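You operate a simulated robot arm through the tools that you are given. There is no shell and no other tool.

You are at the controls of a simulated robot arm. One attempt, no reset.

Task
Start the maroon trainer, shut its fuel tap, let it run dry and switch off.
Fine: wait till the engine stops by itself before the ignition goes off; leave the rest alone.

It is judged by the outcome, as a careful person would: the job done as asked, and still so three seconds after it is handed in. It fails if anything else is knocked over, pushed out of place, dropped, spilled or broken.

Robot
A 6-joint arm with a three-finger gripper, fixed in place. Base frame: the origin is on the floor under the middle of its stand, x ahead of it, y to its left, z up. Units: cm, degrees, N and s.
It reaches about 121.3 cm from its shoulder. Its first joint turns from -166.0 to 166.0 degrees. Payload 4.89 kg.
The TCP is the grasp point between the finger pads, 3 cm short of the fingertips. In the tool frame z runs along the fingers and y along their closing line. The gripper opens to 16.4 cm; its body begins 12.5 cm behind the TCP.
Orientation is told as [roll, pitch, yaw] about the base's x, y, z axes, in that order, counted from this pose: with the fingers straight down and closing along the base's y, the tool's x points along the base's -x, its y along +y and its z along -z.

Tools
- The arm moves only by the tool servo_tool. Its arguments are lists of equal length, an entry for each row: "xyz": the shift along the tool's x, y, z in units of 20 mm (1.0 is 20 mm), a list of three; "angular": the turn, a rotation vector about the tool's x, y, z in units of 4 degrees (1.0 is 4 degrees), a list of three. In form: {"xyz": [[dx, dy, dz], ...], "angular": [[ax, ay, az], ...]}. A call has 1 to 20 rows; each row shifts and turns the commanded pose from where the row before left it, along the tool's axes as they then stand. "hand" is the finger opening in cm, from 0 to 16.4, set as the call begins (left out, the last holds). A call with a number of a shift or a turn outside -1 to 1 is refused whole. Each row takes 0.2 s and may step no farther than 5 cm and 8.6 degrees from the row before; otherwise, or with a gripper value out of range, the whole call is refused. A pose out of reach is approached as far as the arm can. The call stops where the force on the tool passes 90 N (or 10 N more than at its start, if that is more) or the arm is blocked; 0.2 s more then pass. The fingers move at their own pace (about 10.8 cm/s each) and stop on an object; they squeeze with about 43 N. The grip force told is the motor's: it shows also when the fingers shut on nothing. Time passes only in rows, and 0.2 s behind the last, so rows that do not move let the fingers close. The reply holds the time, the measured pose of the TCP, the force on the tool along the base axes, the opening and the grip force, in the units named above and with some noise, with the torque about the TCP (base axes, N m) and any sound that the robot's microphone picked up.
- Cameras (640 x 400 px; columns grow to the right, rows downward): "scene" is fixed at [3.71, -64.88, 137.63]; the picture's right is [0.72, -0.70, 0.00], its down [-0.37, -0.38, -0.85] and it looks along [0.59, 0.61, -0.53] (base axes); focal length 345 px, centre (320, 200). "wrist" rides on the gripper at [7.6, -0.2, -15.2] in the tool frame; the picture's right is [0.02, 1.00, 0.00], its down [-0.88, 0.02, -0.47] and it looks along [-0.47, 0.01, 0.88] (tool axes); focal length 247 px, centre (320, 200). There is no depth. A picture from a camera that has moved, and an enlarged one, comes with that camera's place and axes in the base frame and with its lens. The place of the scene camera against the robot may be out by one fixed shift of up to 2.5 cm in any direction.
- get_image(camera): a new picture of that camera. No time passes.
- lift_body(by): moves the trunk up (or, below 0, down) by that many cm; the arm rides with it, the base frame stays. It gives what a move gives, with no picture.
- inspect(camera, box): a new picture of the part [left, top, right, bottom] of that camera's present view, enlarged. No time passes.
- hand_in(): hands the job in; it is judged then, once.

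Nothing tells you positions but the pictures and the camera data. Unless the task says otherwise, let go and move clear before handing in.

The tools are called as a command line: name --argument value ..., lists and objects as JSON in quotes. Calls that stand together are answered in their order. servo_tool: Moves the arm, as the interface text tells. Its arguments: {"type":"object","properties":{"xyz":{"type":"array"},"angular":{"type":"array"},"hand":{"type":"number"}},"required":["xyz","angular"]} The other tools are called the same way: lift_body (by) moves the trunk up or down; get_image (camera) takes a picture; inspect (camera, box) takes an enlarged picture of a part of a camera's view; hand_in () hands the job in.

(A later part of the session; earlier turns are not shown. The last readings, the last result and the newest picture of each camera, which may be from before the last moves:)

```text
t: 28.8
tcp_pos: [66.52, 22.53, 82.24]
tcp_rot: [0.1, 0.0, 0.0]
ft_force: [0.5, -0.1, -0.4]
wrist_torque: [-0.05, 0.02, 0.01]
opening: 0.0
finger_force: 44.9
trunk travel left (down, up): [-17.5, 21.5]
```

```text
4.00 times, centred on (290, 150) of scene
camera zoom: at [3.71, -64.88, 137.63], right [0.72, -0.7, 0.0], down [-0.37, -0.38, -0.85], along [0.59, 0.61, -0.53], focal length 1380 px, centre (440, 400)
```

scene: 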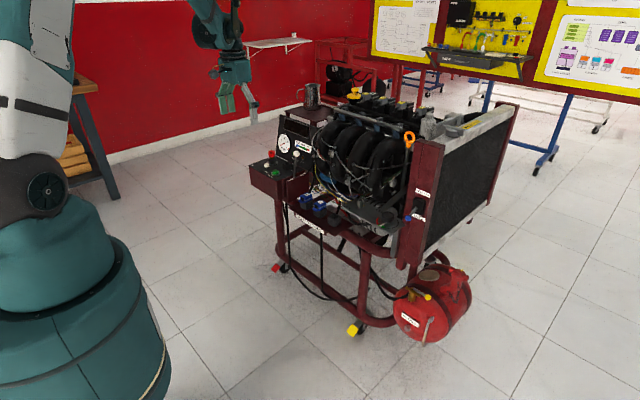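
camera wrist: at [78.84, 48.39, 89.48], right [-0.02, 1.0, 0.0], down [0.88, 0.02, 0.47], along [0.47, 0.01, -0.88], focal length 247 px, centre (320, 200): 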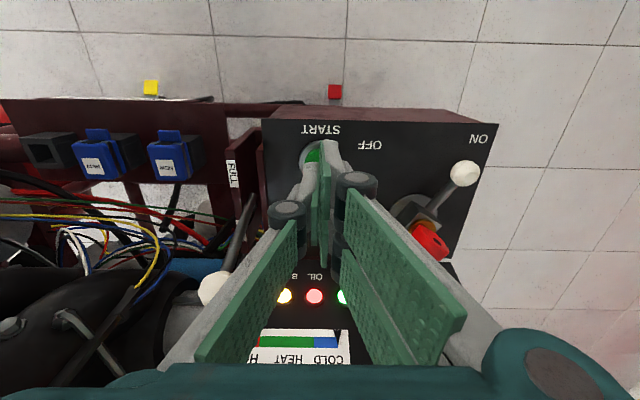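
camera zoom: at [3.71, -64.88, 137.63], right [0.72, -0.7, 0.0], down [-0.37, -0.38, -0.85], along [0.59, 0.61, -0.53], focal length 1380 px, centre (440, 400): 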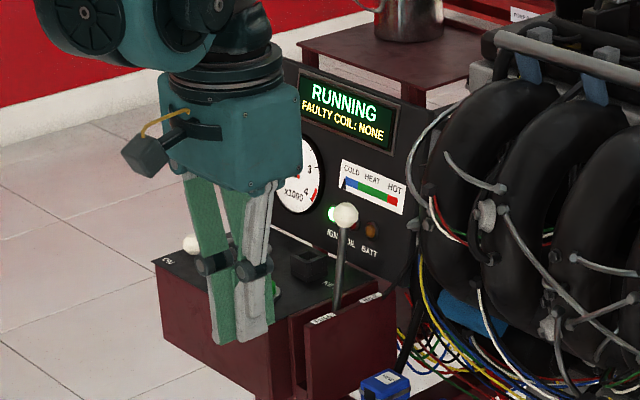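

The engine keeps running and the button is released. I'll move on to a viewing spot in front of the tank with the hand open.

servo_tool --xyz '[[0, -1, 0], [0, -1, 0], [0, -1, 0], [0, -1, 0], [0, -1, 0], [0, -1, 0], [0, -1, 0], [0, -1, 0], [0, -1, 0], [0, -1, 0], [0, -1, 0], [0, -1, 0], [0, -1, 0], [0, -1, 0], [0, -1, 0], [0, -1, 0], [0, -1, 0], [0, -1, 0], [0, -1, 0], [0, -1, 0]]' --angular '[[0, 0, 0], [0, 0, 0], [0, 0, 0], [0, 0, 0], [0, 0, 0], [0, 0, 0], [0, 0, 0], [0, 0, 0], [0, 0, 0], [0, 0, 0], [0, 0, 0], [0, 0, 0], [0, 0, 0], [0, 0, 0], [0, 0, 0], [0, 0, 0], [0, 0, 0], [0, 0, 0], [0, 0, 0], [0, 0, 0]]' --hand 16.4

get_image --camera "wrist"

get_image --camera "scene"

```text
t: 33.0
tcp_pos: [66.62, -17.35, 82.14]
tcp_rot: [0.0, -0.1, 0.0]
ft_force: [0.4, 0.1, 1.2]
wrist_torque: [-0.1, 0.01, 0.02]
opening: 16.4
finger_force: 0.0
trunk travel left (down, up): [-17.5, 21.5]
```

```text
taken
camera wrist: at [58.94, -17.51, 97.62], right [-0.02, 1.0, 0.0], down [0.88, 0.02, 0.47], along [0.47, 0.01, -0.88], focal length 247 px, centre (320, 200)
```

wrist: 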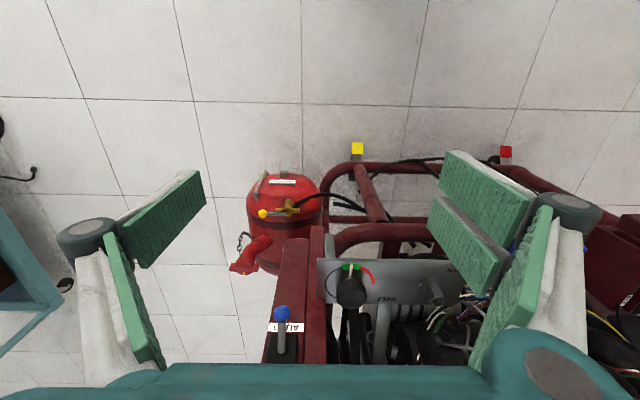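

```text
taken
```

scene: 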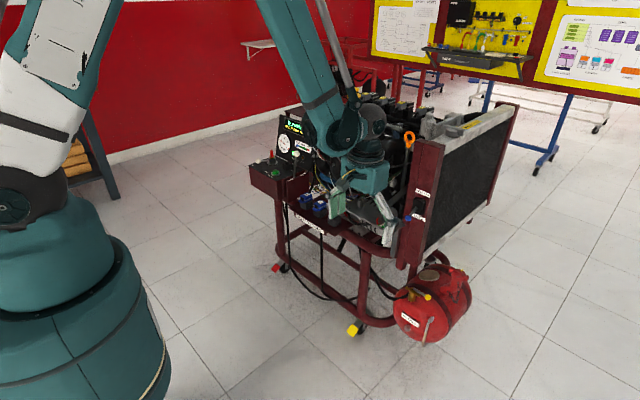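

The tank and tap are clearly in view now; the fan switch's blue knob is nearby on the post and must not be touched. I'll zoom in.

inspect --camera "wrist" --box '[220, 160, 340, 240]'

inspect --camera "wrist" --box '[220, 220, 400, 360]'

```text
5.00 times, centred on (280, 200) of wrist
camera zoom: at [58.94, -17.51, 97.62], right [-0.02, 1.0, 0.0], down [0.88, 0.02, 0.47], along [0.47, 0.01, -0.88], focal length 1235 px, centre (520, 200)
```

zoom: 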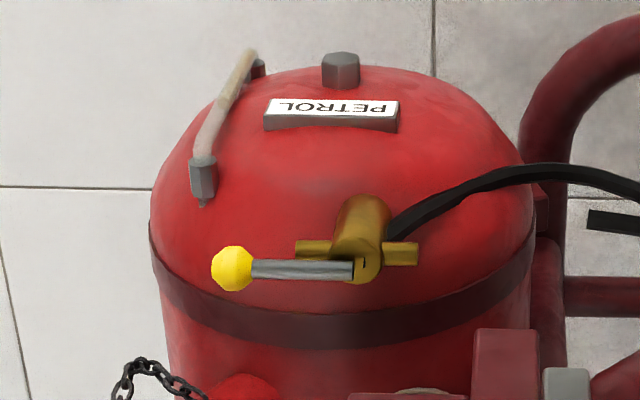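

```text
2.86 times, centred on (310, 290) of wrist
camera zoom: at [58.94, -17.51, 97.62], right [-0.02, 1.0, 0.0], down [0.88, 0.02, 0.47], along [0.47, 0.01, -0.88], focal length 706 px, centre (349, -57)
```

zoom: 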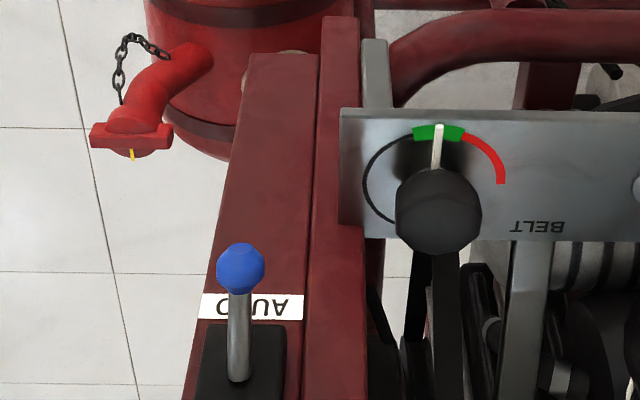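

I place the tap pivot at about (89.5, -24.4, 47.5) with its yellow knob at (89.7, -30.6, 47.4), handle pointing -y; the tank rises behind it, so shutting means swinging the handle toward me (-x). I'll go round to the free space on the tank's right side, clear of the fan switch at (84, -21, 78).

servo_tool --xyz '[[0, -1, 0], [0, -1, 0], [0, -1, 0], [0, -1, 0], [0, -1, 0], [0, -1, 0], [0, -1, 0], [0, -1, 0], [0, -1, 0], [0, -1, 0], [0, -1, 0], [0, -1, 0], [-1, -0.5, 0], [-1, -0.5, 0], [-1, -0.5, 0], [-1, -0.5, 0], [-1, -0.5, 0], [-1, -0.5, 0], [-1, -0.5, 0], [-1, -0.5, 0]]' --angular '[[0, 0, 0], [0, 0, 0], [0, 0, 0], [0, 0, 0], [0, 0, 0], [0, 0, 0], [0, 0, 0], [0, 0, 0], [0, 0, 0], [0, 0, 0], [0, 0, 0], [0, 0, 0], [0, 0, 0], [0, 0, 0], [0, 0, 0], [0, 0, 0], [0, 0, 0], [0, 0, 0], [0, 0, 0], [0, 0, 0]]' --hand 5

get_image --camera "wrist"

get_image --camera "scene"

```text
t: 37.2
tcp_pos: [82.43, -49.48, 82.3]
tcp_rot: [0.0, 0.0, 0.1]
ft_force: [-0.1, 0.1, 0.8]
wrist_torque: [-0.02, -0.06, 0.01]
opening: 5.01
finger_force: 0.0
trunk travel left (down, up): [-17.5, 21.5]
```

```text
taken
camera wrist: at [74.79, -49.56, 97.66], right [-0.02, 1.0, 0.0], down [0.88, 0.02, 0.47], along [0.47, 0.01, -0.88], focal length 247 px, centre (320, 200)
```

wrist: 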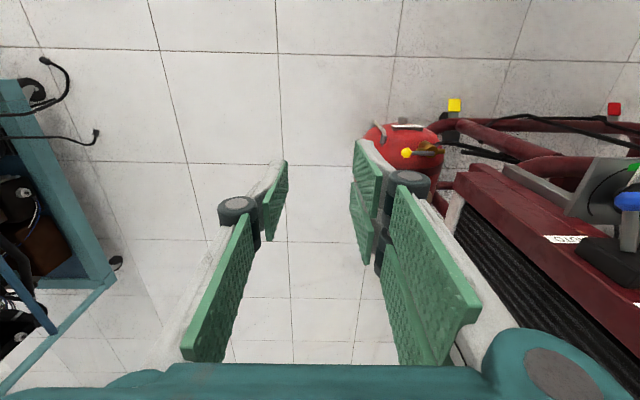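

```text
taken
```

scene: 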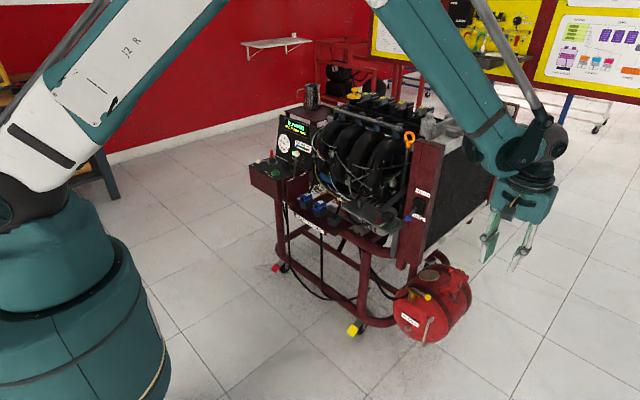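

I'm now on the tank's right side with free space around. I'll zoom to refine the tap and tank top positions.

inspect --camera "wrist" --box '[350, 100, 470, 200]'

inspect --camera "scene" --box '[390, 255, 480, 345]'

```text
4.00 times, centred on (410, 150) of wrist
camera zoom: at [74.79, -49.56, 97.66], right [-0.02, 1.0, 0.0], down [0.88, 0.02, 0.47], along [0.47, 0.01, -0.88], focal length 988 px, centre (-40, 400)
```

zoom: 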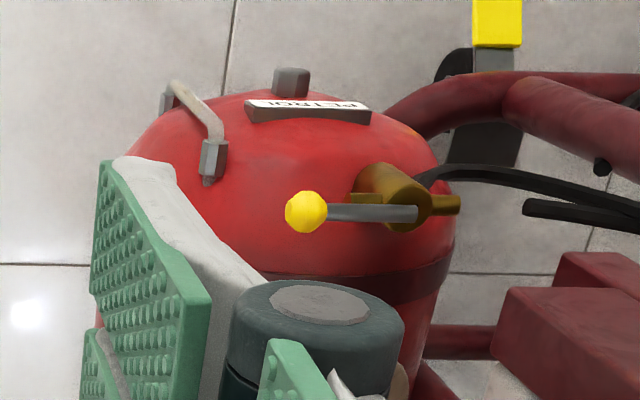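

```text
4.44 times, centred on (435, 300) of scene
camera zoom: at [3.71, -64.88, 137.63], right [0.72, -0.7, 0.0], down [-0.37, -0.38, -0.85], along [0.59, 0.61, -0.53], focal length 1533 px, centre (-191, -244)
```

zoom: 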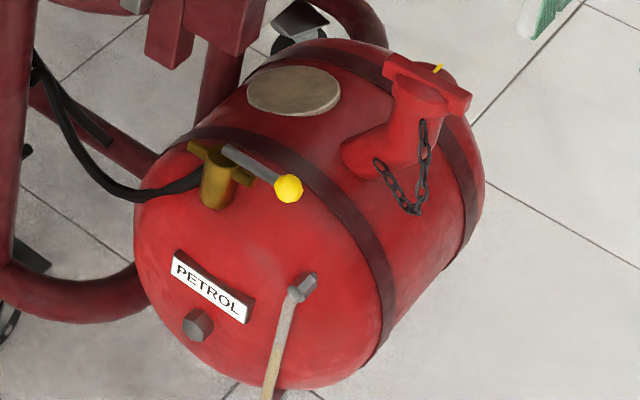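

Refined: yellow knob at (90.3, -30.8, 46.6), pivot near (90.1, -24.7), handle length about 6 cm, and tank dome about 2-3 cm below the knob. I'll turn the hand 90° so it closes along x (thumb behind the handle), in free space.

servo_tool --xyz '[[0, 0, 0], [0, 0, 0], [0, 0, 0], [0, 0, 0], [0, 0, 0], [0, 0, 0], [0, 0, 0], [0, 0, 0], [0, 0, 0], [0, 0, 0], [0, 0, 0], [0, 0, 0], [0, 0, 0], [0, 0, 0], [0, 0, 0], [0, 0, 0], [0, 0, 0], [0, 0, 0], [0, 0, 0], [0, 0, 0]]' --angular '[[0, 0, -1], [0, 0, -1], [0, 0, -1], [0, 0, -1], [0, 0, -1], [0, 0, -1], [0, 0, -1], [0, 0, -1], [0, 0, -1], [0, 0, -1], [0, 0, -1], [0, 0, -1], [0, 0, -1], [0, 0, -1], [0, 0, -1], [0, 0, -1], [0, 0, -1], [0, 0, -1], [0, 0, -1], [0, 0, -1]]'

inspect --camera "scene" --box '[240, 90, 340, 200]'

```text
t: 41.4
tcp_pos: [82.6, -49.52, 82.14]
tcp_rot: [0.0, 0.0, 80.1]
ft_force: [-0.2, 0.6, 0.4]
wrist_torque: [-0.02, 0.0, 0.05]
opening: 4.98
finger_force: 0.2
trunk travel left (down, up): [-17.5, 21.5]
```

```text
3.64 times, centred on (290, 145) of scene
camera zoom: at [3.71, -64.88, 137.63], right [0.72, -0.7, 0.0], down [-0.37, -0.38, -0.85], along [0.59, 0.61, -0.53], focal length 1254 px, centre (429, 400)
```

zoom: 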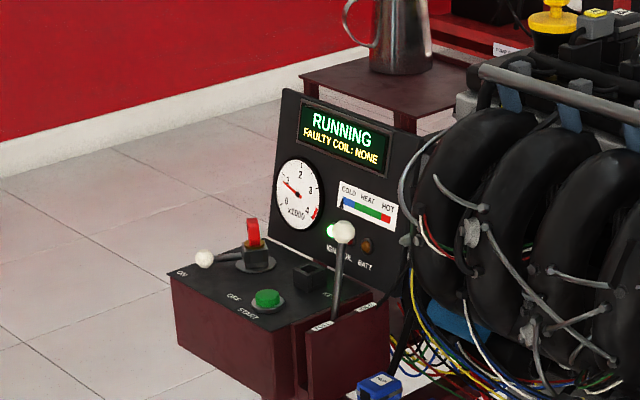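

Engine still running. I'll finish the yaw and lean the fingers 30° so the hand's body stays away from the radiator post.

servo_tool --xyz '[[0, 0, 0], [0, 0, 0], [0, 0, 0], [0, 0, 0], [0, 0, 0], [0, 0, 0], [0, 0, 0], [0, 0, 0], [0, 0, 0], [0, 0, 0], [0, 0, 0]]' --angular '[[0, 0, -1], [0, 0, -1], [0, 0, -0.48], [0, -1, 0], [0, -1, 0], [0, -1, 0], [0, -1, 0], [0, -1, 0], [0, -1, 0], [0, -1, 0], [0, -0.5, 0]]'

get_image --camera "wrist"

get_image --camera "scene"

```text
t: 43.8
tcp_pos: [82.45, -49.6, 82.21]
tcp_rot: [0.0, -30.1, 89.9]
ft_force: [0.2, 1.1, -0.8]
wrist_torque: [-0.07, 0.01, -0.02]
opening: 4.99
finger_force: 0.1
trunk travel left (down, up): [-17.5, 21.5]
```

```text
taken
camera wrist: at [82.62, -63.66, 91.76], right [-1.0, -0.02, -0.01], down [-0.02, 0.53, 0.85], along [-0.01, 0.85, -0.53], focal length 247 px, centre (320, 200)
```

wrist: 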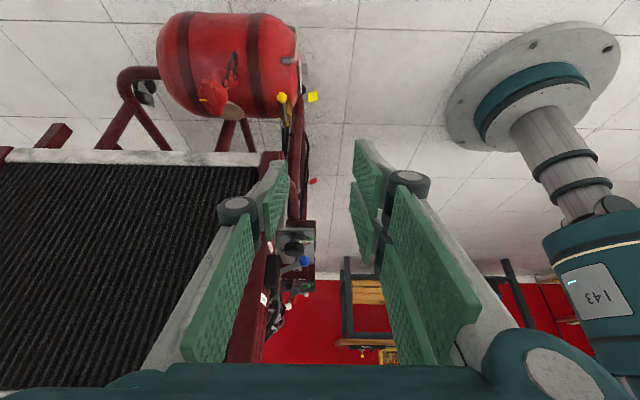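

```text
taken
```

scene: 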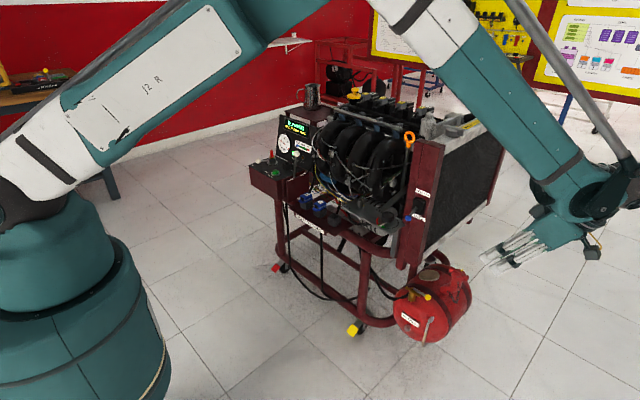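

The hand is turned and tilted; this camera view is upside-down, with the tank at the top. I'll zoom in to judge the clearance between the knob and tank.

inspect --camera "wrist" --box '[240, 60, 340, 140]'

inspect --camera "wrist" --box '[150, 0, 340, 140]'

```text
5.00 times, centred on (290, 100) of wrist
camera zoom: at [82.62, -63.66, 91.76], right [-1.0, -0.02, -0.01], down [-0.02, 0.53, 0.85], along [-0.01, 0.85, -0.53], focal length 1235 px, centre (470, 700)
```

zoom: 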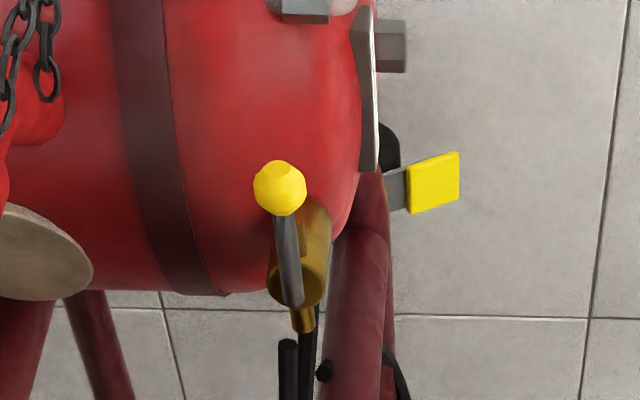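

```text
2.86 times, centred on (245, 70) of wrist
camera zoom: at [82.62, -63.66, 91.76], right [-1.0, -0.02, -0.01], down [-0.02, 0.53, 0.85], along [-0.01, 0.85, -0.53], focal length 706 px, centre (534, 571)
```

zoom: 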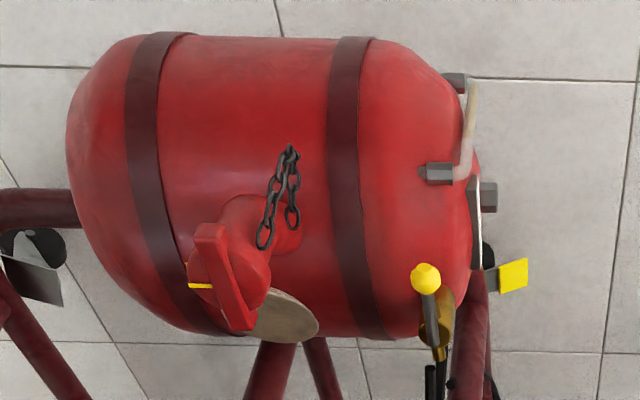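

The tank top is around z≈42, so the knob at 46.5 has good clearance below it. I'll approach along the fingers' direction to a standoff 15 cm short of the knob.

servo_tool --xyz '[[0.0625, -0.331, 0.975], [0.0625, -0.331, 0.975], [0.0625, -0.331, 0.975], [0.0625, -0.331, 0.975], [0.0625, -0.331, 0.975], [0.0625, -0.331, 0.975], [0.0625, -0.331, 0.975], [0.0625, -0.331, 0.975], [0.0625, -0.331, 0.975], [0.0625, -0.331, 0.975], [0.0625, -0.331, 0.975], [0.0625, -0.331, 0.975]]' --angular '[[0, 0, 0], [0, 0, 0], [0, 0, 0], [0, 0, 0], [0, 0, 0], [0, 0, 0], [0, 0, 0], [0, 0, 0], [0, 0, 0], [0, 0, 0], [0, 0, 0], [0, 0, 0]]'

get_image --camera "wrist"

get_image --camera "scene"

```text
t: 46.4
tcp_pos: [90.42, -39.05, 61.04]
tcp_rot: [0.1, -29.9, 89.9]
ft_force: [-1.1, 0.0, 0.0]
wrist_torque: [0.02, -0.08, -0.01]
opening: 5.01
finger_force: 0.0
trunk travel left (down, up): [-17.5, 21.5]
```

```text
taken
camera wrist: at [90.54, -53.15, 70.66], right [-1.0, -0.02, -0.01], down [-0.02, 0.53, 0.85], along [-0.01, 0.85, -0.53], focal length 247 px, centre (320, 200)
```

wrist: 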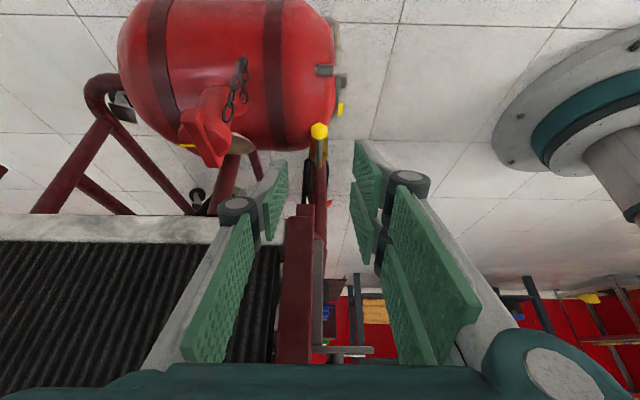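

```text
taken
```

scene: 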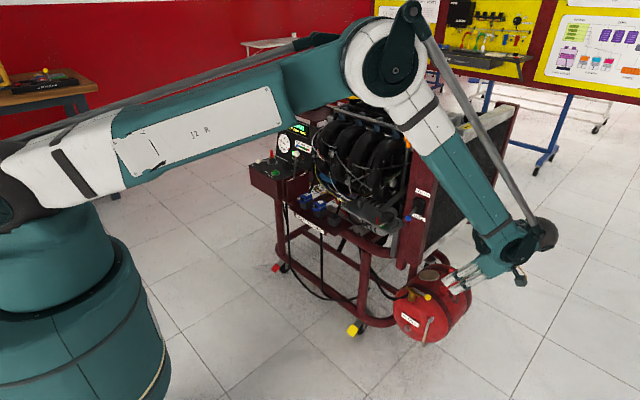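

The knob lines up midway between thumb and fingers. I'll go in most of the way and recheck.

servo_tool --xyz '[[0.02, 0, 0.9], [0.02, 0, 0.9], [0.02, 0, 0.9], [0.02, 0, 0.9], [0.02, 0, 0.9]]' --angular '[[0, 0, 0], [0, 0, 0], [0, 0, 0], [0, 0, 0], [0, 0, 0]]'

get_image --camera "wrist"

inspect --camera "scene" --box '[380, 190, 530, 340]'

```text
t: 47.6
tcp_pos: [90.34, -34.76, 53.23]
tcp_rot: [0.0, -30.0, 89.9]
ft_force: [-0.9, -0.6, 0.2]
wrist_torque: [-0.04, -0.03, -0.02]
opening: 4.98
finger_force: 0.0
trunk travel left (down, up): [-17.5, 21.5]
```

```text
taken
camera wrist: at [90.62, -48.87, 62.77], right [-1.0, -0.02, -0.01], down [-0.02, 0.53, 0.85], along [-0.01, 0.85, -0.53], focal length 247 px, centre (320, 200)
```

wrist: 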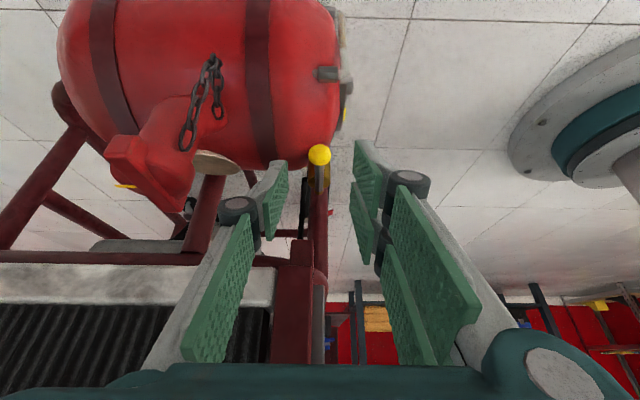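

```text
2.67 times, centred on (455, 265) of scene
camera zoom: at [3.71, -64.88, 137.63], right [0.72, -0.7, 0.0], down [-0.37, -0.38, -0.85], along [0.59, 0.61, -0.53], focal length 920 px, centre (-40, 27)
```

zoom: 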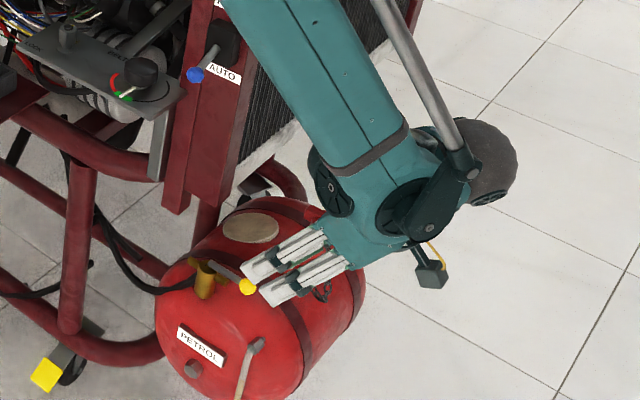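

Knob is centred (x≈90.5) between thumb and fingers. I'll go in the last 6 cm so the knob sits between the finger ends.

servo_tool --xyz '[[0, 0, 0.75], [0, 0, 0.75], [0, 0, 0.75], [0, 0, 0.75]]' --angular '[[0, 0, 0], [0, 0, 0], [0, 0, 0], [0, 0, 0]]'

get_image --camera "wrist"

inspect --camera "scene" --box '[390, 240, 490, 340]'

```text
t: 48.6
tcp_pos: [90.65, -31.61, 48.15]
tcp_rot: [0.0, -30.1, 89.9]
ft_force: [-0.1, -0.2, 0.4]
wrist_torque: [-0.04, -0.01, 0.03]
opening: 4.99
finger_force: 0.1
trunk travel left (down, up): [-17.5, 21.5]
```

```text
taken
camera wrist: at [90.69, -45.9, 57.74], right [-1.0, -0.02, -0.01], down [-0.02, 0.53, 0.85], along [-0.01, 0.85, -0.53], focal length 247 px, centre (320, 200)
```

wrist: 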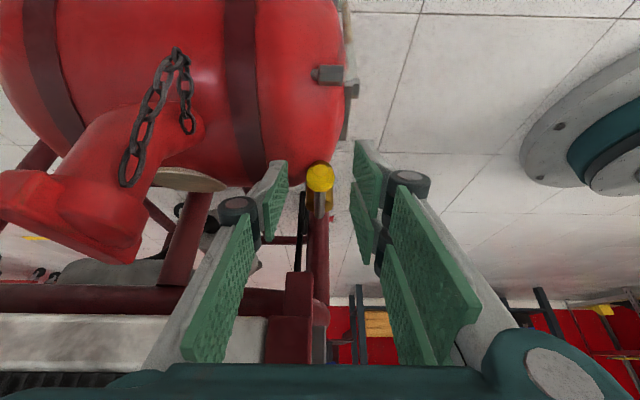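

```text
4.00 times, centred on (440, 290) of scene
camera zoom: at [3.71, -64.88, 137.63], right [0.72, -0.7, 0.0], down [-0.37, -0.38, -0.85], along [0.59, 0.61, -0.53], focal length 1380 px, centre (-160, -160)
```

zoom: 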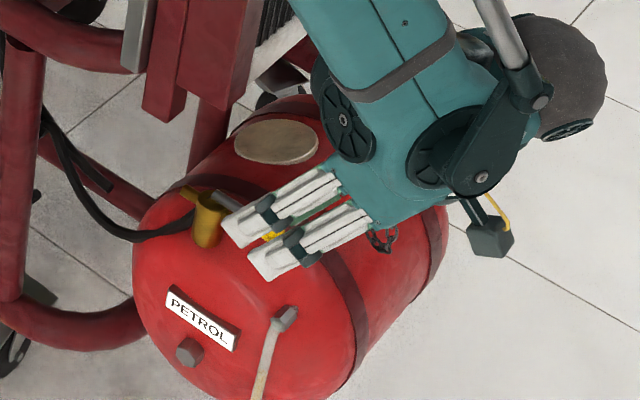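

The knob is straddled, thumb behind it. I'll narrow the fingers to 3.4 cm, then begin swinging along the arc about the tap's axis and watch the force.

servo_tool --xyz '[[0, 0, 0], [0, 0, 0], [-0.0074, 0.2442, 0.0043], [-0.0074, 0.2442, 0.0043], [-0.0074, 0.2442, 0.0043]]' --angular '[[0, 0, 0], [0, 0, 0], [0.5, 0, 0.866], [0.5, 0, 0.866], [0.5, 0, 0.866]]' --hand 3.4

get_image --camera "wrist"

inspect --camera "scene" --box '[390, 240, 490, 340]'

```text
t: 49.8
tcp_pos: [89.08, -31.6, 48.2]
tcp_rot: [0.0, -30.0, 77.8]
ft_force: [1.8, -1.9, -1.0]
wrist_torque: [-0.04, 0.01, 0.0]
opening: 3.47
finger_force: 0.8
trunk travel left (down, up): [-17.5, 21.5]
```

```text
taken
camera wrist: at [86.25, -45.5, 57.7], right [-0.98, 0.19, -0.01], down [0.09, 0.52, 0.85], along [0.17, 0.83, -0.53], focal length 247 px, centre (320, 200)
```

wrist: 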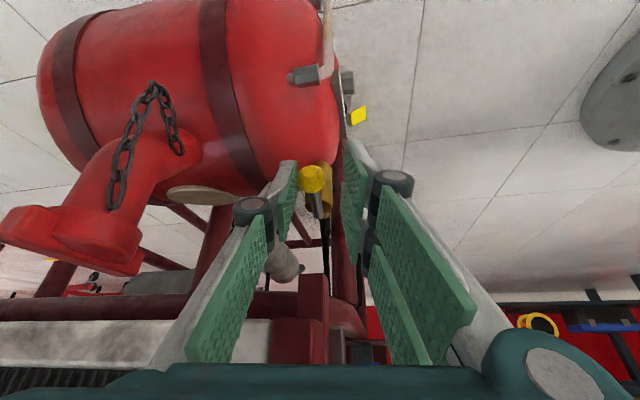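

```text
4.00 times, centred on (440, 290) of scene
camera zoom: at [3.71, -64.88, 137.63], right [0.72, -0.7, 0.0], down [-0.37, -0.38, -0.85], along [0.59, 0.61, -0.53], focal length 1380 px, centre (-160, -160)
```

zoom: 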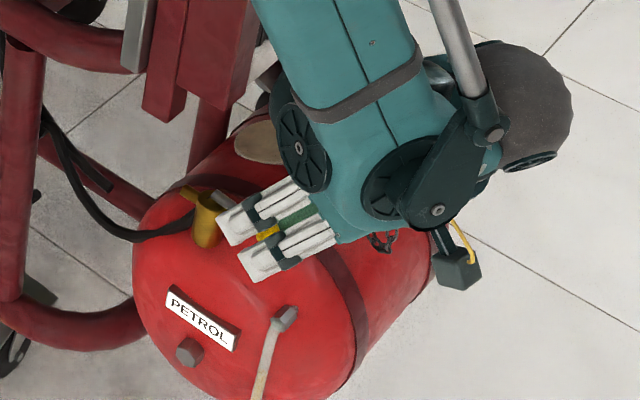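

The knob has started to move toward -x with only ~2.5 N. I'll continue the arc.

servo_tool --xyz '[[-0.0074, 0.2442, 0.0043], [-0.0074, 0.2442, 0.0043], [-0.0074, 0.2442, 0.0043], [-0.0074, 0.2442, 0.0043], [-0.0074, 0.2442, 0.0043]]' --angular '[[0.5, 0, 0.866], [0.5, 0, 0.866], [0.5, 0, 0.866], [0.5, 0, 0.866], [0.5, 0, 0.866]]'

get_image --camera "wrist"

inspect --camera "scene" --box '[370, 190, 490, 340]'

```text
t: 51.0
tcp_pos: [86.77, -30.71, 48.17]
tcp_rot: [0.0, -30.0, 58.0]
ft_force: [-0.2, 0.4, -0.7]
wrist_torque: [0.03, 0.0, -0.03]
opening: 3.41
finger_force: 0.0
trunk travel left (down, up): [-17.5, 21.5]
```

```text
taken
camera wrist: at [79.23, -42.74, 57.68], right [-0.86, 0.52, -0.01], down [0.26, 0.46, 0.85], along [0.44, 0.73, -0.53], focal length 247 px, centre (320, 200)
```

wrist: 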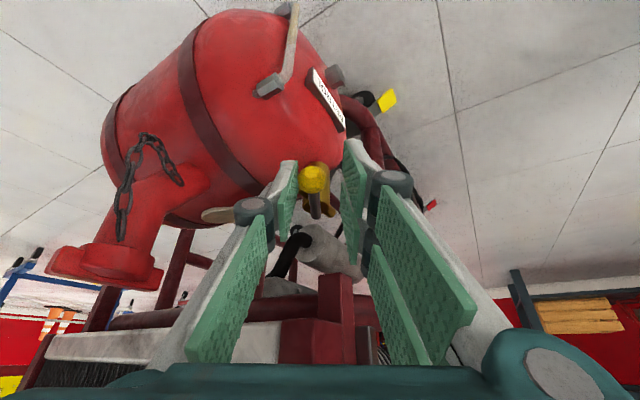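

```text
2.67 times, centred on (430, 265) of scene
camera zoom: at [3.71, -64.88, 137.63], right [0.72, -0.7, 0.0], down [-0.37, -0.38, -0.85], along [0.59, 0.61, -0.53], focal length 920 px, centre (27, 27)
```

zoom: 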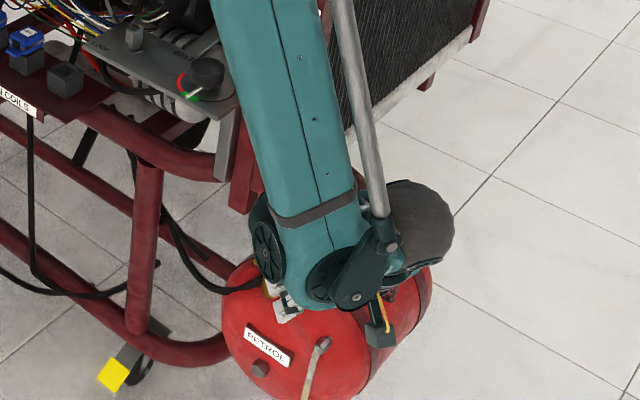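

Moving smoothly; the handle is about 30° round. I'll continue, checking hand clearance.

servo_tool --xyz '[[-0.0074, 0.2442, 0.0043], [-0.0074, 0.2442, 0.0043], [-0.0074, 0.2442, 0.0043], [-0.0074, 0.2442, 0.0043], [-0.0074, 0.2442, 0.0043]]' --angular '[[0.5, 0, 0.866], [0.5, 0, 0.866], [0.5, 0, 0.866], [0.5, 0, 0.866], [0.5, 0, 0.866]]'

get_image --camera "wrist"

get_image --camera "scene"

```text
t: 52.2
tcp_pos: [84.96, -29.1, 48.06]
tcp_rot: [0.3, -29.9, 37.9]
ft_force: [0.0, 0.0, -1.4]
wrist_torque: [0.0, -0.04, 0.02]
opening: 3.4
finger_force: 0.0
trunk travel left (down, up): [-17.5, 21.5]
```

```text
taken
camera wrist: at [73.9, -37.97, 57.61], right [-0.63, 0.78, -0.01], down [0.41, 0.34, 0.85], along [0.66, 0.53, -0.53], focal length 247 px, centre (320, 200)
```

wrist: 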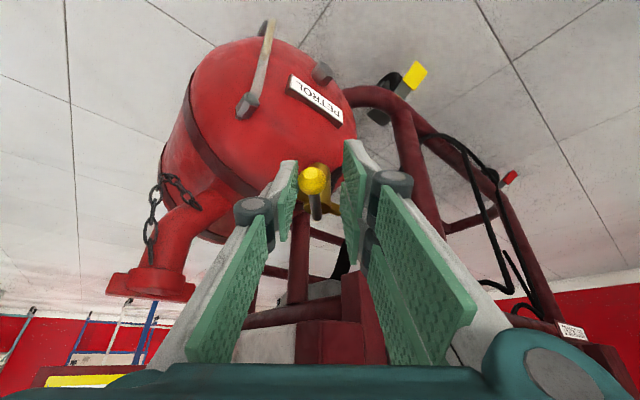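

```text
taken
```

scene: 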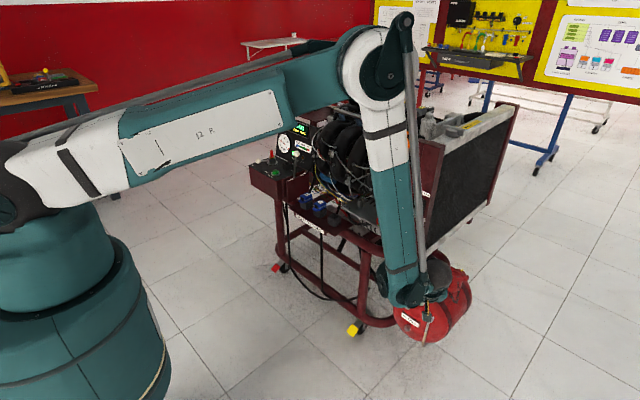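

About halfway. The arm is well clear of the fan switch; continuing.

servo_tool --xyz '[[-0.0074, 0.2442, 0.0043], [-0.0074, 0.2442, 0.0043], [-0.0074, 0.2442, 0.0043], [-0.0074, 0.2442, 0.0043], [-0.0074, 0.2442, 0.0043]]' --angular '[[0.5, 0, 0.866], [0.5, 0, 0.866], [0.5, 0, 0.866], [0.5, 0, 0.866], [0.5, 0, 0.866]]'

get_image --camera "wrist"

get_image --camera "scene"

```text
t: 53.4
tcp_pos: [89.01, -29.56, 49.48]
tcp_rot: [0.1, -29.8, 17.9]
ft_force: [-2.2, 0.3, 2.9]
wrist_torque: [0.07, 0.08, 0.07]
opening: 3.44
finger_force: 0.6
out of reach, approached as far as the arm can: row 1, 2, 3, 4, 5
trunk travel left (down, up): [-17.5, 21.5]
```

```text
taken
camera wrist: at [75.58, -34.09, 59.19], right [-0.33, 0.95, -0.01], down [0.5, 0.18, 0.85], along [0.8, 0.27, -0.53], focal length 247 px, centre (320, 200)
```

wrist: 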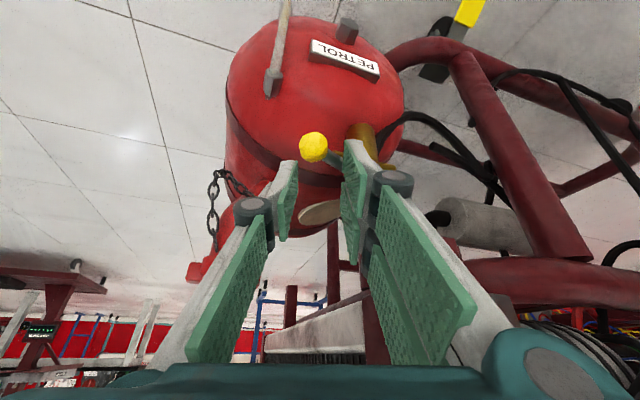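

```text
taken
```

scene: 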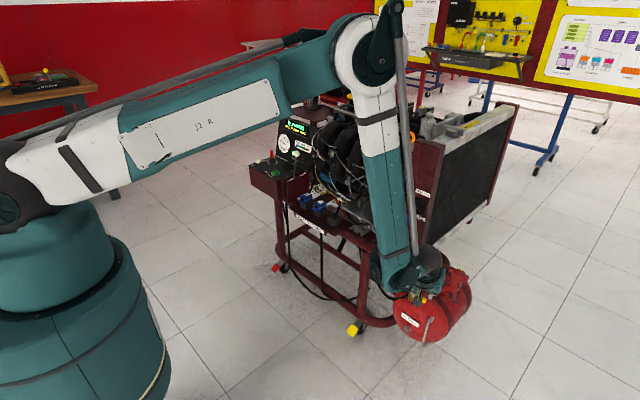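

The arm ran out of reach on the last part (wrist too close to the base), so the hand slipped off and the handle is only about 20-45° round. I'll lift clear of the handle first and then use a different push for the rest.

servo_tool --xyz '[[-0.5, 0, -0.866], [-0.5, 0, -0.866], [-0.5, 0, -0.866]]' --angular '[[0, 0, 0], [0, 0, 0], [0, 0, 0]]'

get_image --camera "wrist"

inspect --camera "scene" --box '[360, 180, 500, 340]'

```text
t: 54.2
tcp_pos: [88.77, -29.65, 55.62]
tcp_rot: [0.0, -30.0, 18.0]
ft_force: [1.0, -0.4, -0.5]
wrist_torque: [0.04, 0.05, 0.0]
opening: 3.37
finger_force: 0.1
trunk travel left (down, up): [-17.5, 21.5]
```

```text
taken
camera wrist: at [75.36, -34.12, 65.14], right [-0.33, 0.95, -0.01], down [0.49, 0.18, 0.85], along [0.81, 0.27, -0.53], focal length 247 px, centre (320, 200)
```

wrist: 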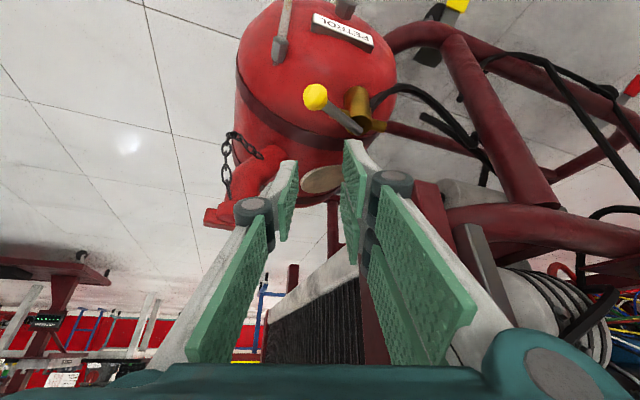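

```text
2.50 times, centred on (430, 260) of scene
camera zoom: at [3.71, -64.88, 137.63], right [0.72, -0.7, 0.0], down [-0.37, -0.38, -0.85], along [0.59, 0.61, -0.53], focal length 862 px, centre (45, 50)
```

zoom: 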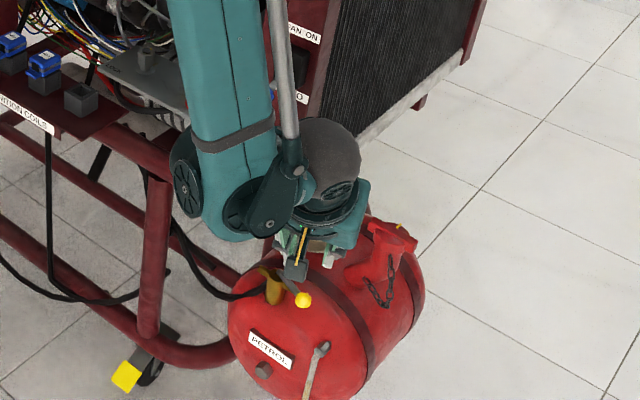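

The arm is clear and the handle now points about 22° round from open (knob at (88.1, -30.4)). I'll back outward, turn the hand back to face +y (where it has reach), and use the closed fingers as a peg to sweep the knob round.

servo_tool --xyz '[[0.268, -0.95, -0.155], [0.268, -0.95, -0.155], [0, 0, 0], [0, 0, 0], [0, 0, 0], [0, 0, 0], [0, 0, 0], [0, 0, 0], [0, 0, 0], [0, 0, 0], [0, 0, 0], [0, 0, 0], [0, 0, 0], [0, 0, 0], [0, 0, 0], [0, 0, 0], [0, 0, 0], [0, 0, 0], [0, 0, 0], [0, 0, 0]]' --angular '[[0, 0, 0], [0, 0, 0], [-0.5, 0, -0.866], [-0.5, 0, -0.866], [-0.5, 0, -0.866], [-0.5, 0, -0.866], [-0.5, 0, -0.866], [-0.5, 0, -0.866], [-0.5, 0, -0.866], [-0.5, 0, -0.866], [-0.5, 0, -0.866], [-0.5, 0, -0.866], [-0.5, 0, -0.866], [-0.5, 0, -0.866], [-0.5, 0, -0.866], [-0.5, 0, -0.866], [-0.5, 0, -0.866], [-0.5, 0, -0.866], [-0.5, 0, -0.866], [-0.5, 0, -0.866]]'

get_image --camera "scene"

```text
t: 58.4
tcp_pos: [89.02, -33.63, 55.65]
tcp_rot: [0.0, -30.0, 90.0]
ft_force: [-0.9, -0.1, 0.2]
wrist_torque: [-0.03, 0.0, -0.01]
opening: 3.39
finger_force: 0.0
trunk travel left (down, up): [-17.5, 21.5]
```

```text
taken
```

scene: 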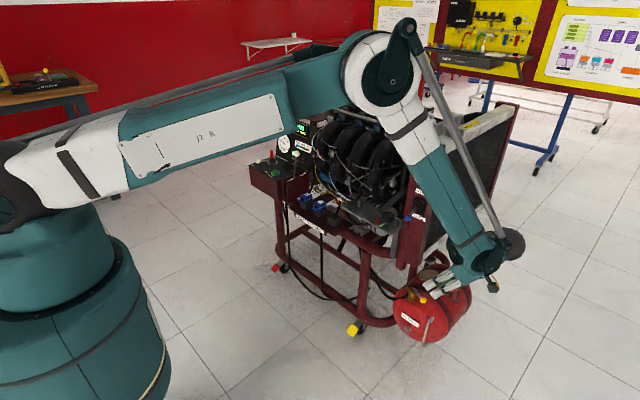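

Now reduce the lean to 20°, close the fingers and shift to the +x side of the knob.

servo_tool --xyz '[[0, -0.8, 0], [0, -0.8, 0], [0, 0, 0], [0, 0, 0], [0, 0, 0]]' --angular '[[0, 0, 0], [0, 0, 0], [0, 1, 0], [0, 1, 0], [0, 0.5, 0]]' --hand 0

get_image --camera "wrist"

inspect --camera "scene" --box '[380, 210, 500, 340]'

```text
t: 59.6
tcp_pos: [92.26, -33.72, 55.53]
tcp_rot: [0.0, -19.9, 89.9]
ft_force: [0.0, -0.8, -0.7]
wrist_torque: [0.06, 0.0, 0.01]
opening: 0.0
finger_force: 43.1
trunk travel left (down, up): [-17.5, 21.5]
```

```text
taken
camera wrist: at [92.39, -46.01, 67.46], right [-1.0, -0.02, -0.01], down [-0.02, 0.67, 0.75], along [-0.01, 0.75, -0.67], focal length 247 px, centre (320, 200)
```

wrist: 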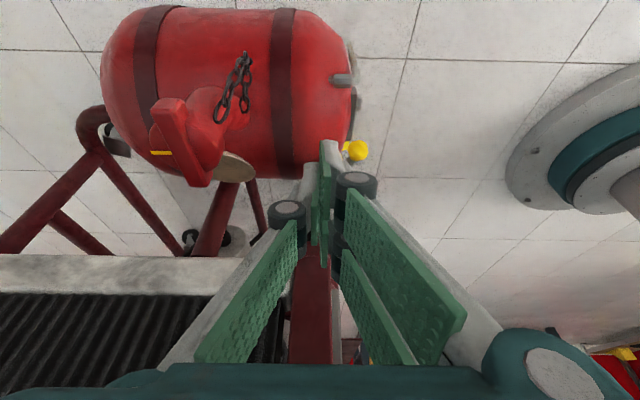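

```text
3.08 times, centred on (440, 275) of scene
camera zoom: at [3.71, -64.88, 137.63], right [0.72, -0.7, 0.0], down [-0.37, -0.38, -0.85], along [0.59, 0.61, -0.53], focal length 1061 px, centre (-49, -31)
```

zoom: 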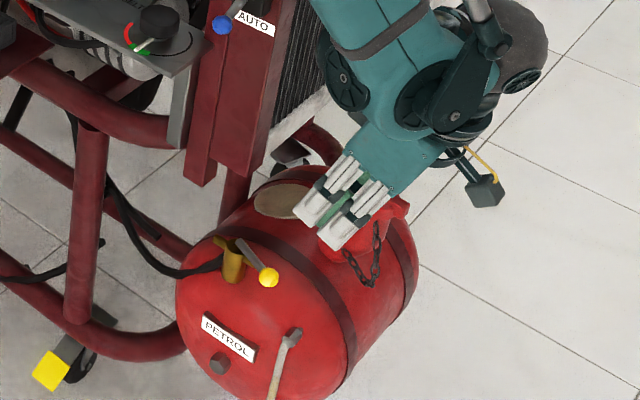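

The closed fingers are on the +x side of the handle with about 1 cm gap. I'll lower straight down to knob height.

servo_tool --xyz '[[0.27, 0, 0.743], [0.27, 0, 0.743], [0.27, 0, 0.743], [0.27, 0, 0.743], [0.27, 0, 0.743]]' --angular '[[0, 0, 0], [0, 0, 0], [0, 0, 0], [0, 0, 0], [0, 0, 0]]'

get_image --camera "wrist"

inspect --camera "scene" --box '[390, 240, 480, 330]'

```text
t: 60.8
tcp_pos: [92.11, -33.44, 47.74]
tcp_rot: [0.0, -19.9, 89.9]
ft_force: [0.1, 1.0, 0.9]
wrist_torque: [-0.02, 0.0, 0.0]
opening: 0.0
finger_force: 43.1
trunk travel left (down, up): [-17.5, 21.5]
```

```text
taken
camera wrist: at [92.25, -45.92, 59.57], right [-1.0, -0.02, -0.01], down [-0.02, 0.67, 0.75], along [-0.01, 0.75, -0.67], focal length 247 px, centre (320, 200)
```

wrist: 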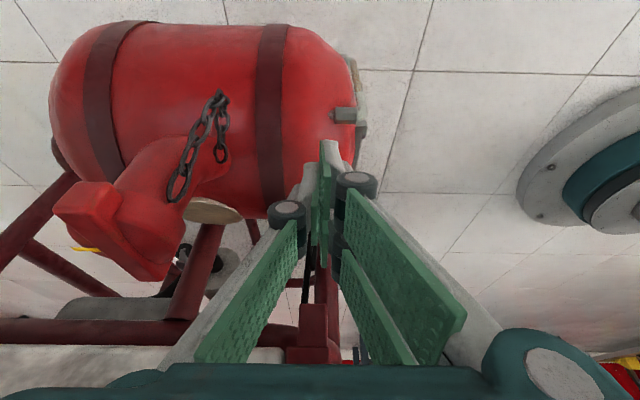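

```text
4.44 times, centred on (435, 285) of scene
camera zoom: at [3.71, -64.88, 137.63], right [0.72, -0.7, 0.0], down [-0.37, -0.38, -0.85], along [0.59, 0.61, -0.53], focal length 1533 px, centre (-191, -178)
```

zoom: 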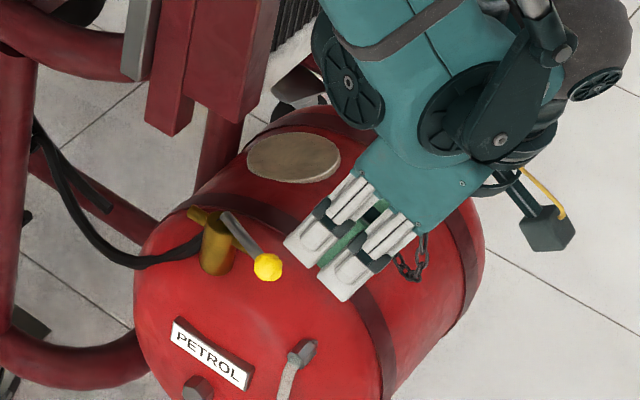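

The knob sits just -x of the closed fingers. I'll sweep toward -x gently and check that the handle follows.

servo_tool --xyz '[[0.106, 0.265, -0.038], [0.106, 0.265, -0.038], [-0.07, 0.33, 0.026], [-0.07, 0.33, 0.026], [-0.171, 0.355, 0.062], [-0.171, 0.355, 0.062]]' --angular '[[0, 0, 0], [0, 0, 0], [0, 0, 0], [0, 0, 0], [0, 0, 0], [0, 0, 0]]'

get_image --camera "wrist"

inspect --camera "scene" --box '[390, 240, 480, 330]'

```text
t: 62.2
tcp_pos: [88.61, -32.97, 47.75]
tcp_rot: [0.0, -19.9, 89.9]
ft_force: [0.3, -0.1, 0.7]
wrist_torque: [0.04, 0.02, 0.0]
opening: 0.0
finger_force: 42.3
trunk travel left (down, up): [-17.5, 21.5]
```

```text
taken
camera wrist: at [88.66, -45.32, 59.6], right [-1.0, -0.02, -0.01], down [-0.02, 0.67, 0.75], along [-0.01, 0.75, -0.67], focal length 247 px, centre (320, 200)
```

wrist: 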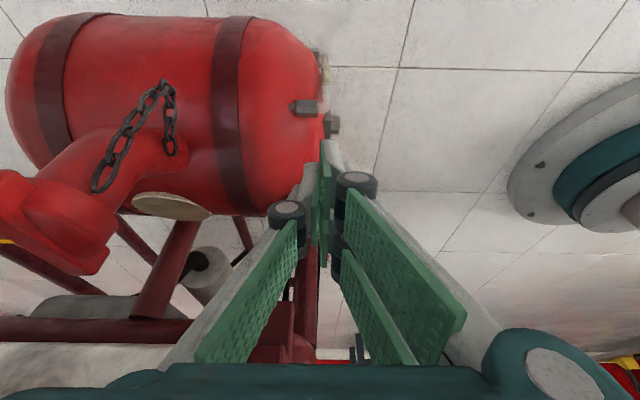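

```text
4.44 times, centred on (435, 285) of scene
camera zoom: at [3.71, -64.88, 137.63], right [0.72, -0.7, 0.0], down [-0.37, -0.38, -0.85], along [0.59, 0.61, -0.53], focal length 1533 px, centre (-191, -178)
```

zoom: 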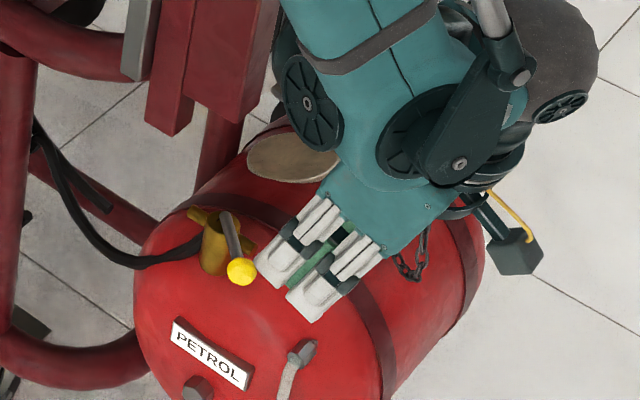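

The handle follows with no noticeable force. I'll continue round the arc.

servo_tool --xyz '[[-0.263, 0.2975, 0.096], [-0.263, 0.2975, 0.096], [-0.334, 0.2225, 0.1215], [-0.334, 0.2225, 0.1215]]' --angular '[[0, 0, 0], [0, 0, 0], [0, 0, 0], [0, 0, 0]]'

inspect --camera "scene" --box '[390, 240, 480, 330]'

inspect --camera "wrist" --box '[260, 110, 380, 210]'

```text
t: 63.2
tcp_pos: [86.26, -30.5, 47.75]
tcp_rot: [0.0, -20.1, 90.0]
ft_force: [-0.3, -0.4, 0.3]
wrist_torque: [0.06, 0.03, 0.01]
opening: 0.0
finger_force: 42.6
trunk travel left (down, up): [-17.5, 21.5]
```

```text
4.44 times, centred on (435, 285) of scene
camera zoom: at [3.71, -64.88, 137.63], right [0.72, -0.7, 0.0], down [-0.37, -0.38, -0.85], along [0.59, 0.61, -0.53], focal length 1533 px, centre (-191, -178)
```

zoom: 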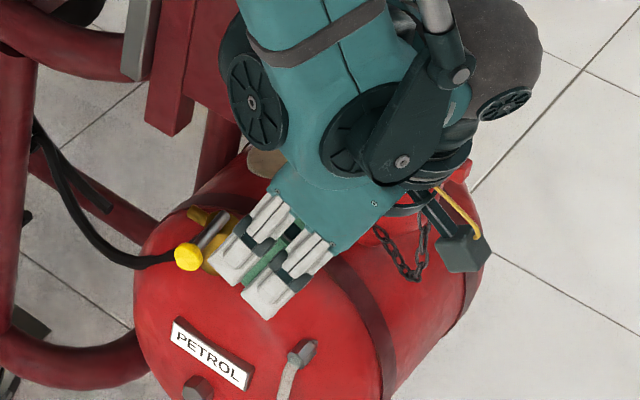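

```text
4.00 times, centred on (320, 160) of wrist
camera zoom: at [86.41, -42.79, 59.61], right [-1.0, -0.02, -0.01], down [-0.02, 0.67, 0.75], along [-0.01, 0.75, -0.67], focal length 988 px, centre (320, 360)
```

zoom: 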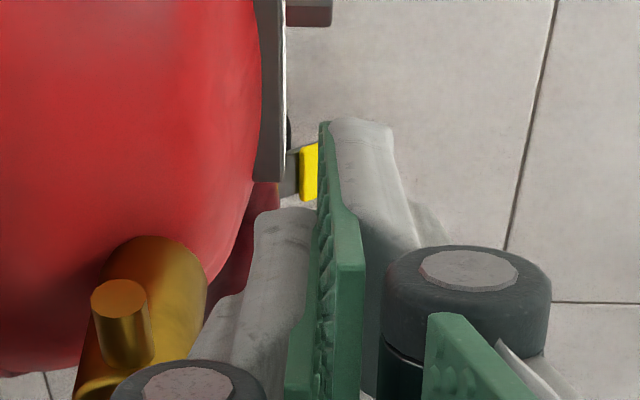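

The handle is nearly perpendicular now (about 85°). I'll push on gently toward its stop.

servo_tool --xyz '[[-0.141, 0.05, 0.051], [-0.141, 0.05, 0.051], [-0.141, 0.05, 0.051]]' --angular '[[0, 0, 0], [0, 0, 0], [0, 0, 0]]'

inspect --camera "scene" --box '[390, 240, 480, 330]'

inspect --camera "scene" --box '[240, 100, 340, 200]'

```text
t: 64.0
tcp_pos: [85.92, -29.69, 47.73]
tcp_rot: [-0.1, -20.0, 89.8]
ft_force: [7.4, -13.8, 3.0]
wrist_torque: [-0.06, -0.07, -0.1]
opening: 0.01
finger_force: 43.0
trunk travel left (down, up): [-17.5, 21.5]
```

```text
4.44 times, centred on (435, 285) of scene
camera zoom: at [3.71, -64.88, 137.63], right [0.72, -0.7, 0.0], down [-0.37, -0.38, -0.85], along [0.59, 0.61, -0.53], focal length 1533 px, centre (-191, -178)
```

zoom: 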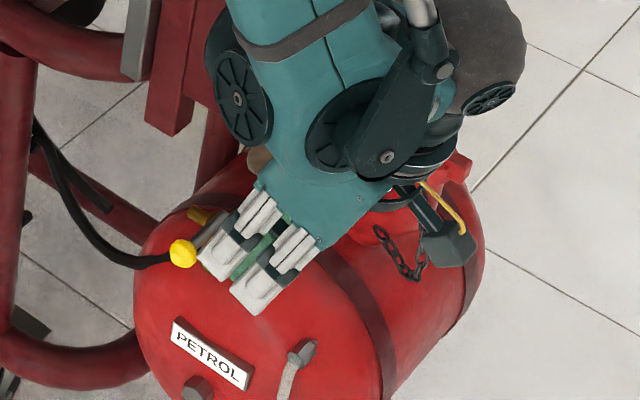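

```text
4.00 times, centred on (290, 150) of scene
camera zoom: at [3.71, -64.88, 137.63], right [0.72, -0.7, 0.0], down [-0.37, -0.38, -0.85], along [0.59, 0.61, -0.53], focal length 1380 px, centre (440, 400)
```

zoom: 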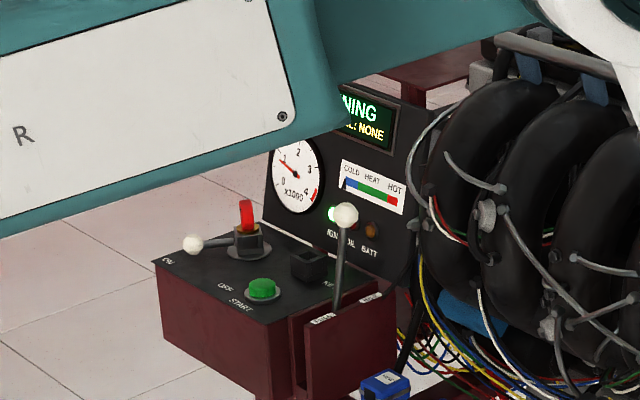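

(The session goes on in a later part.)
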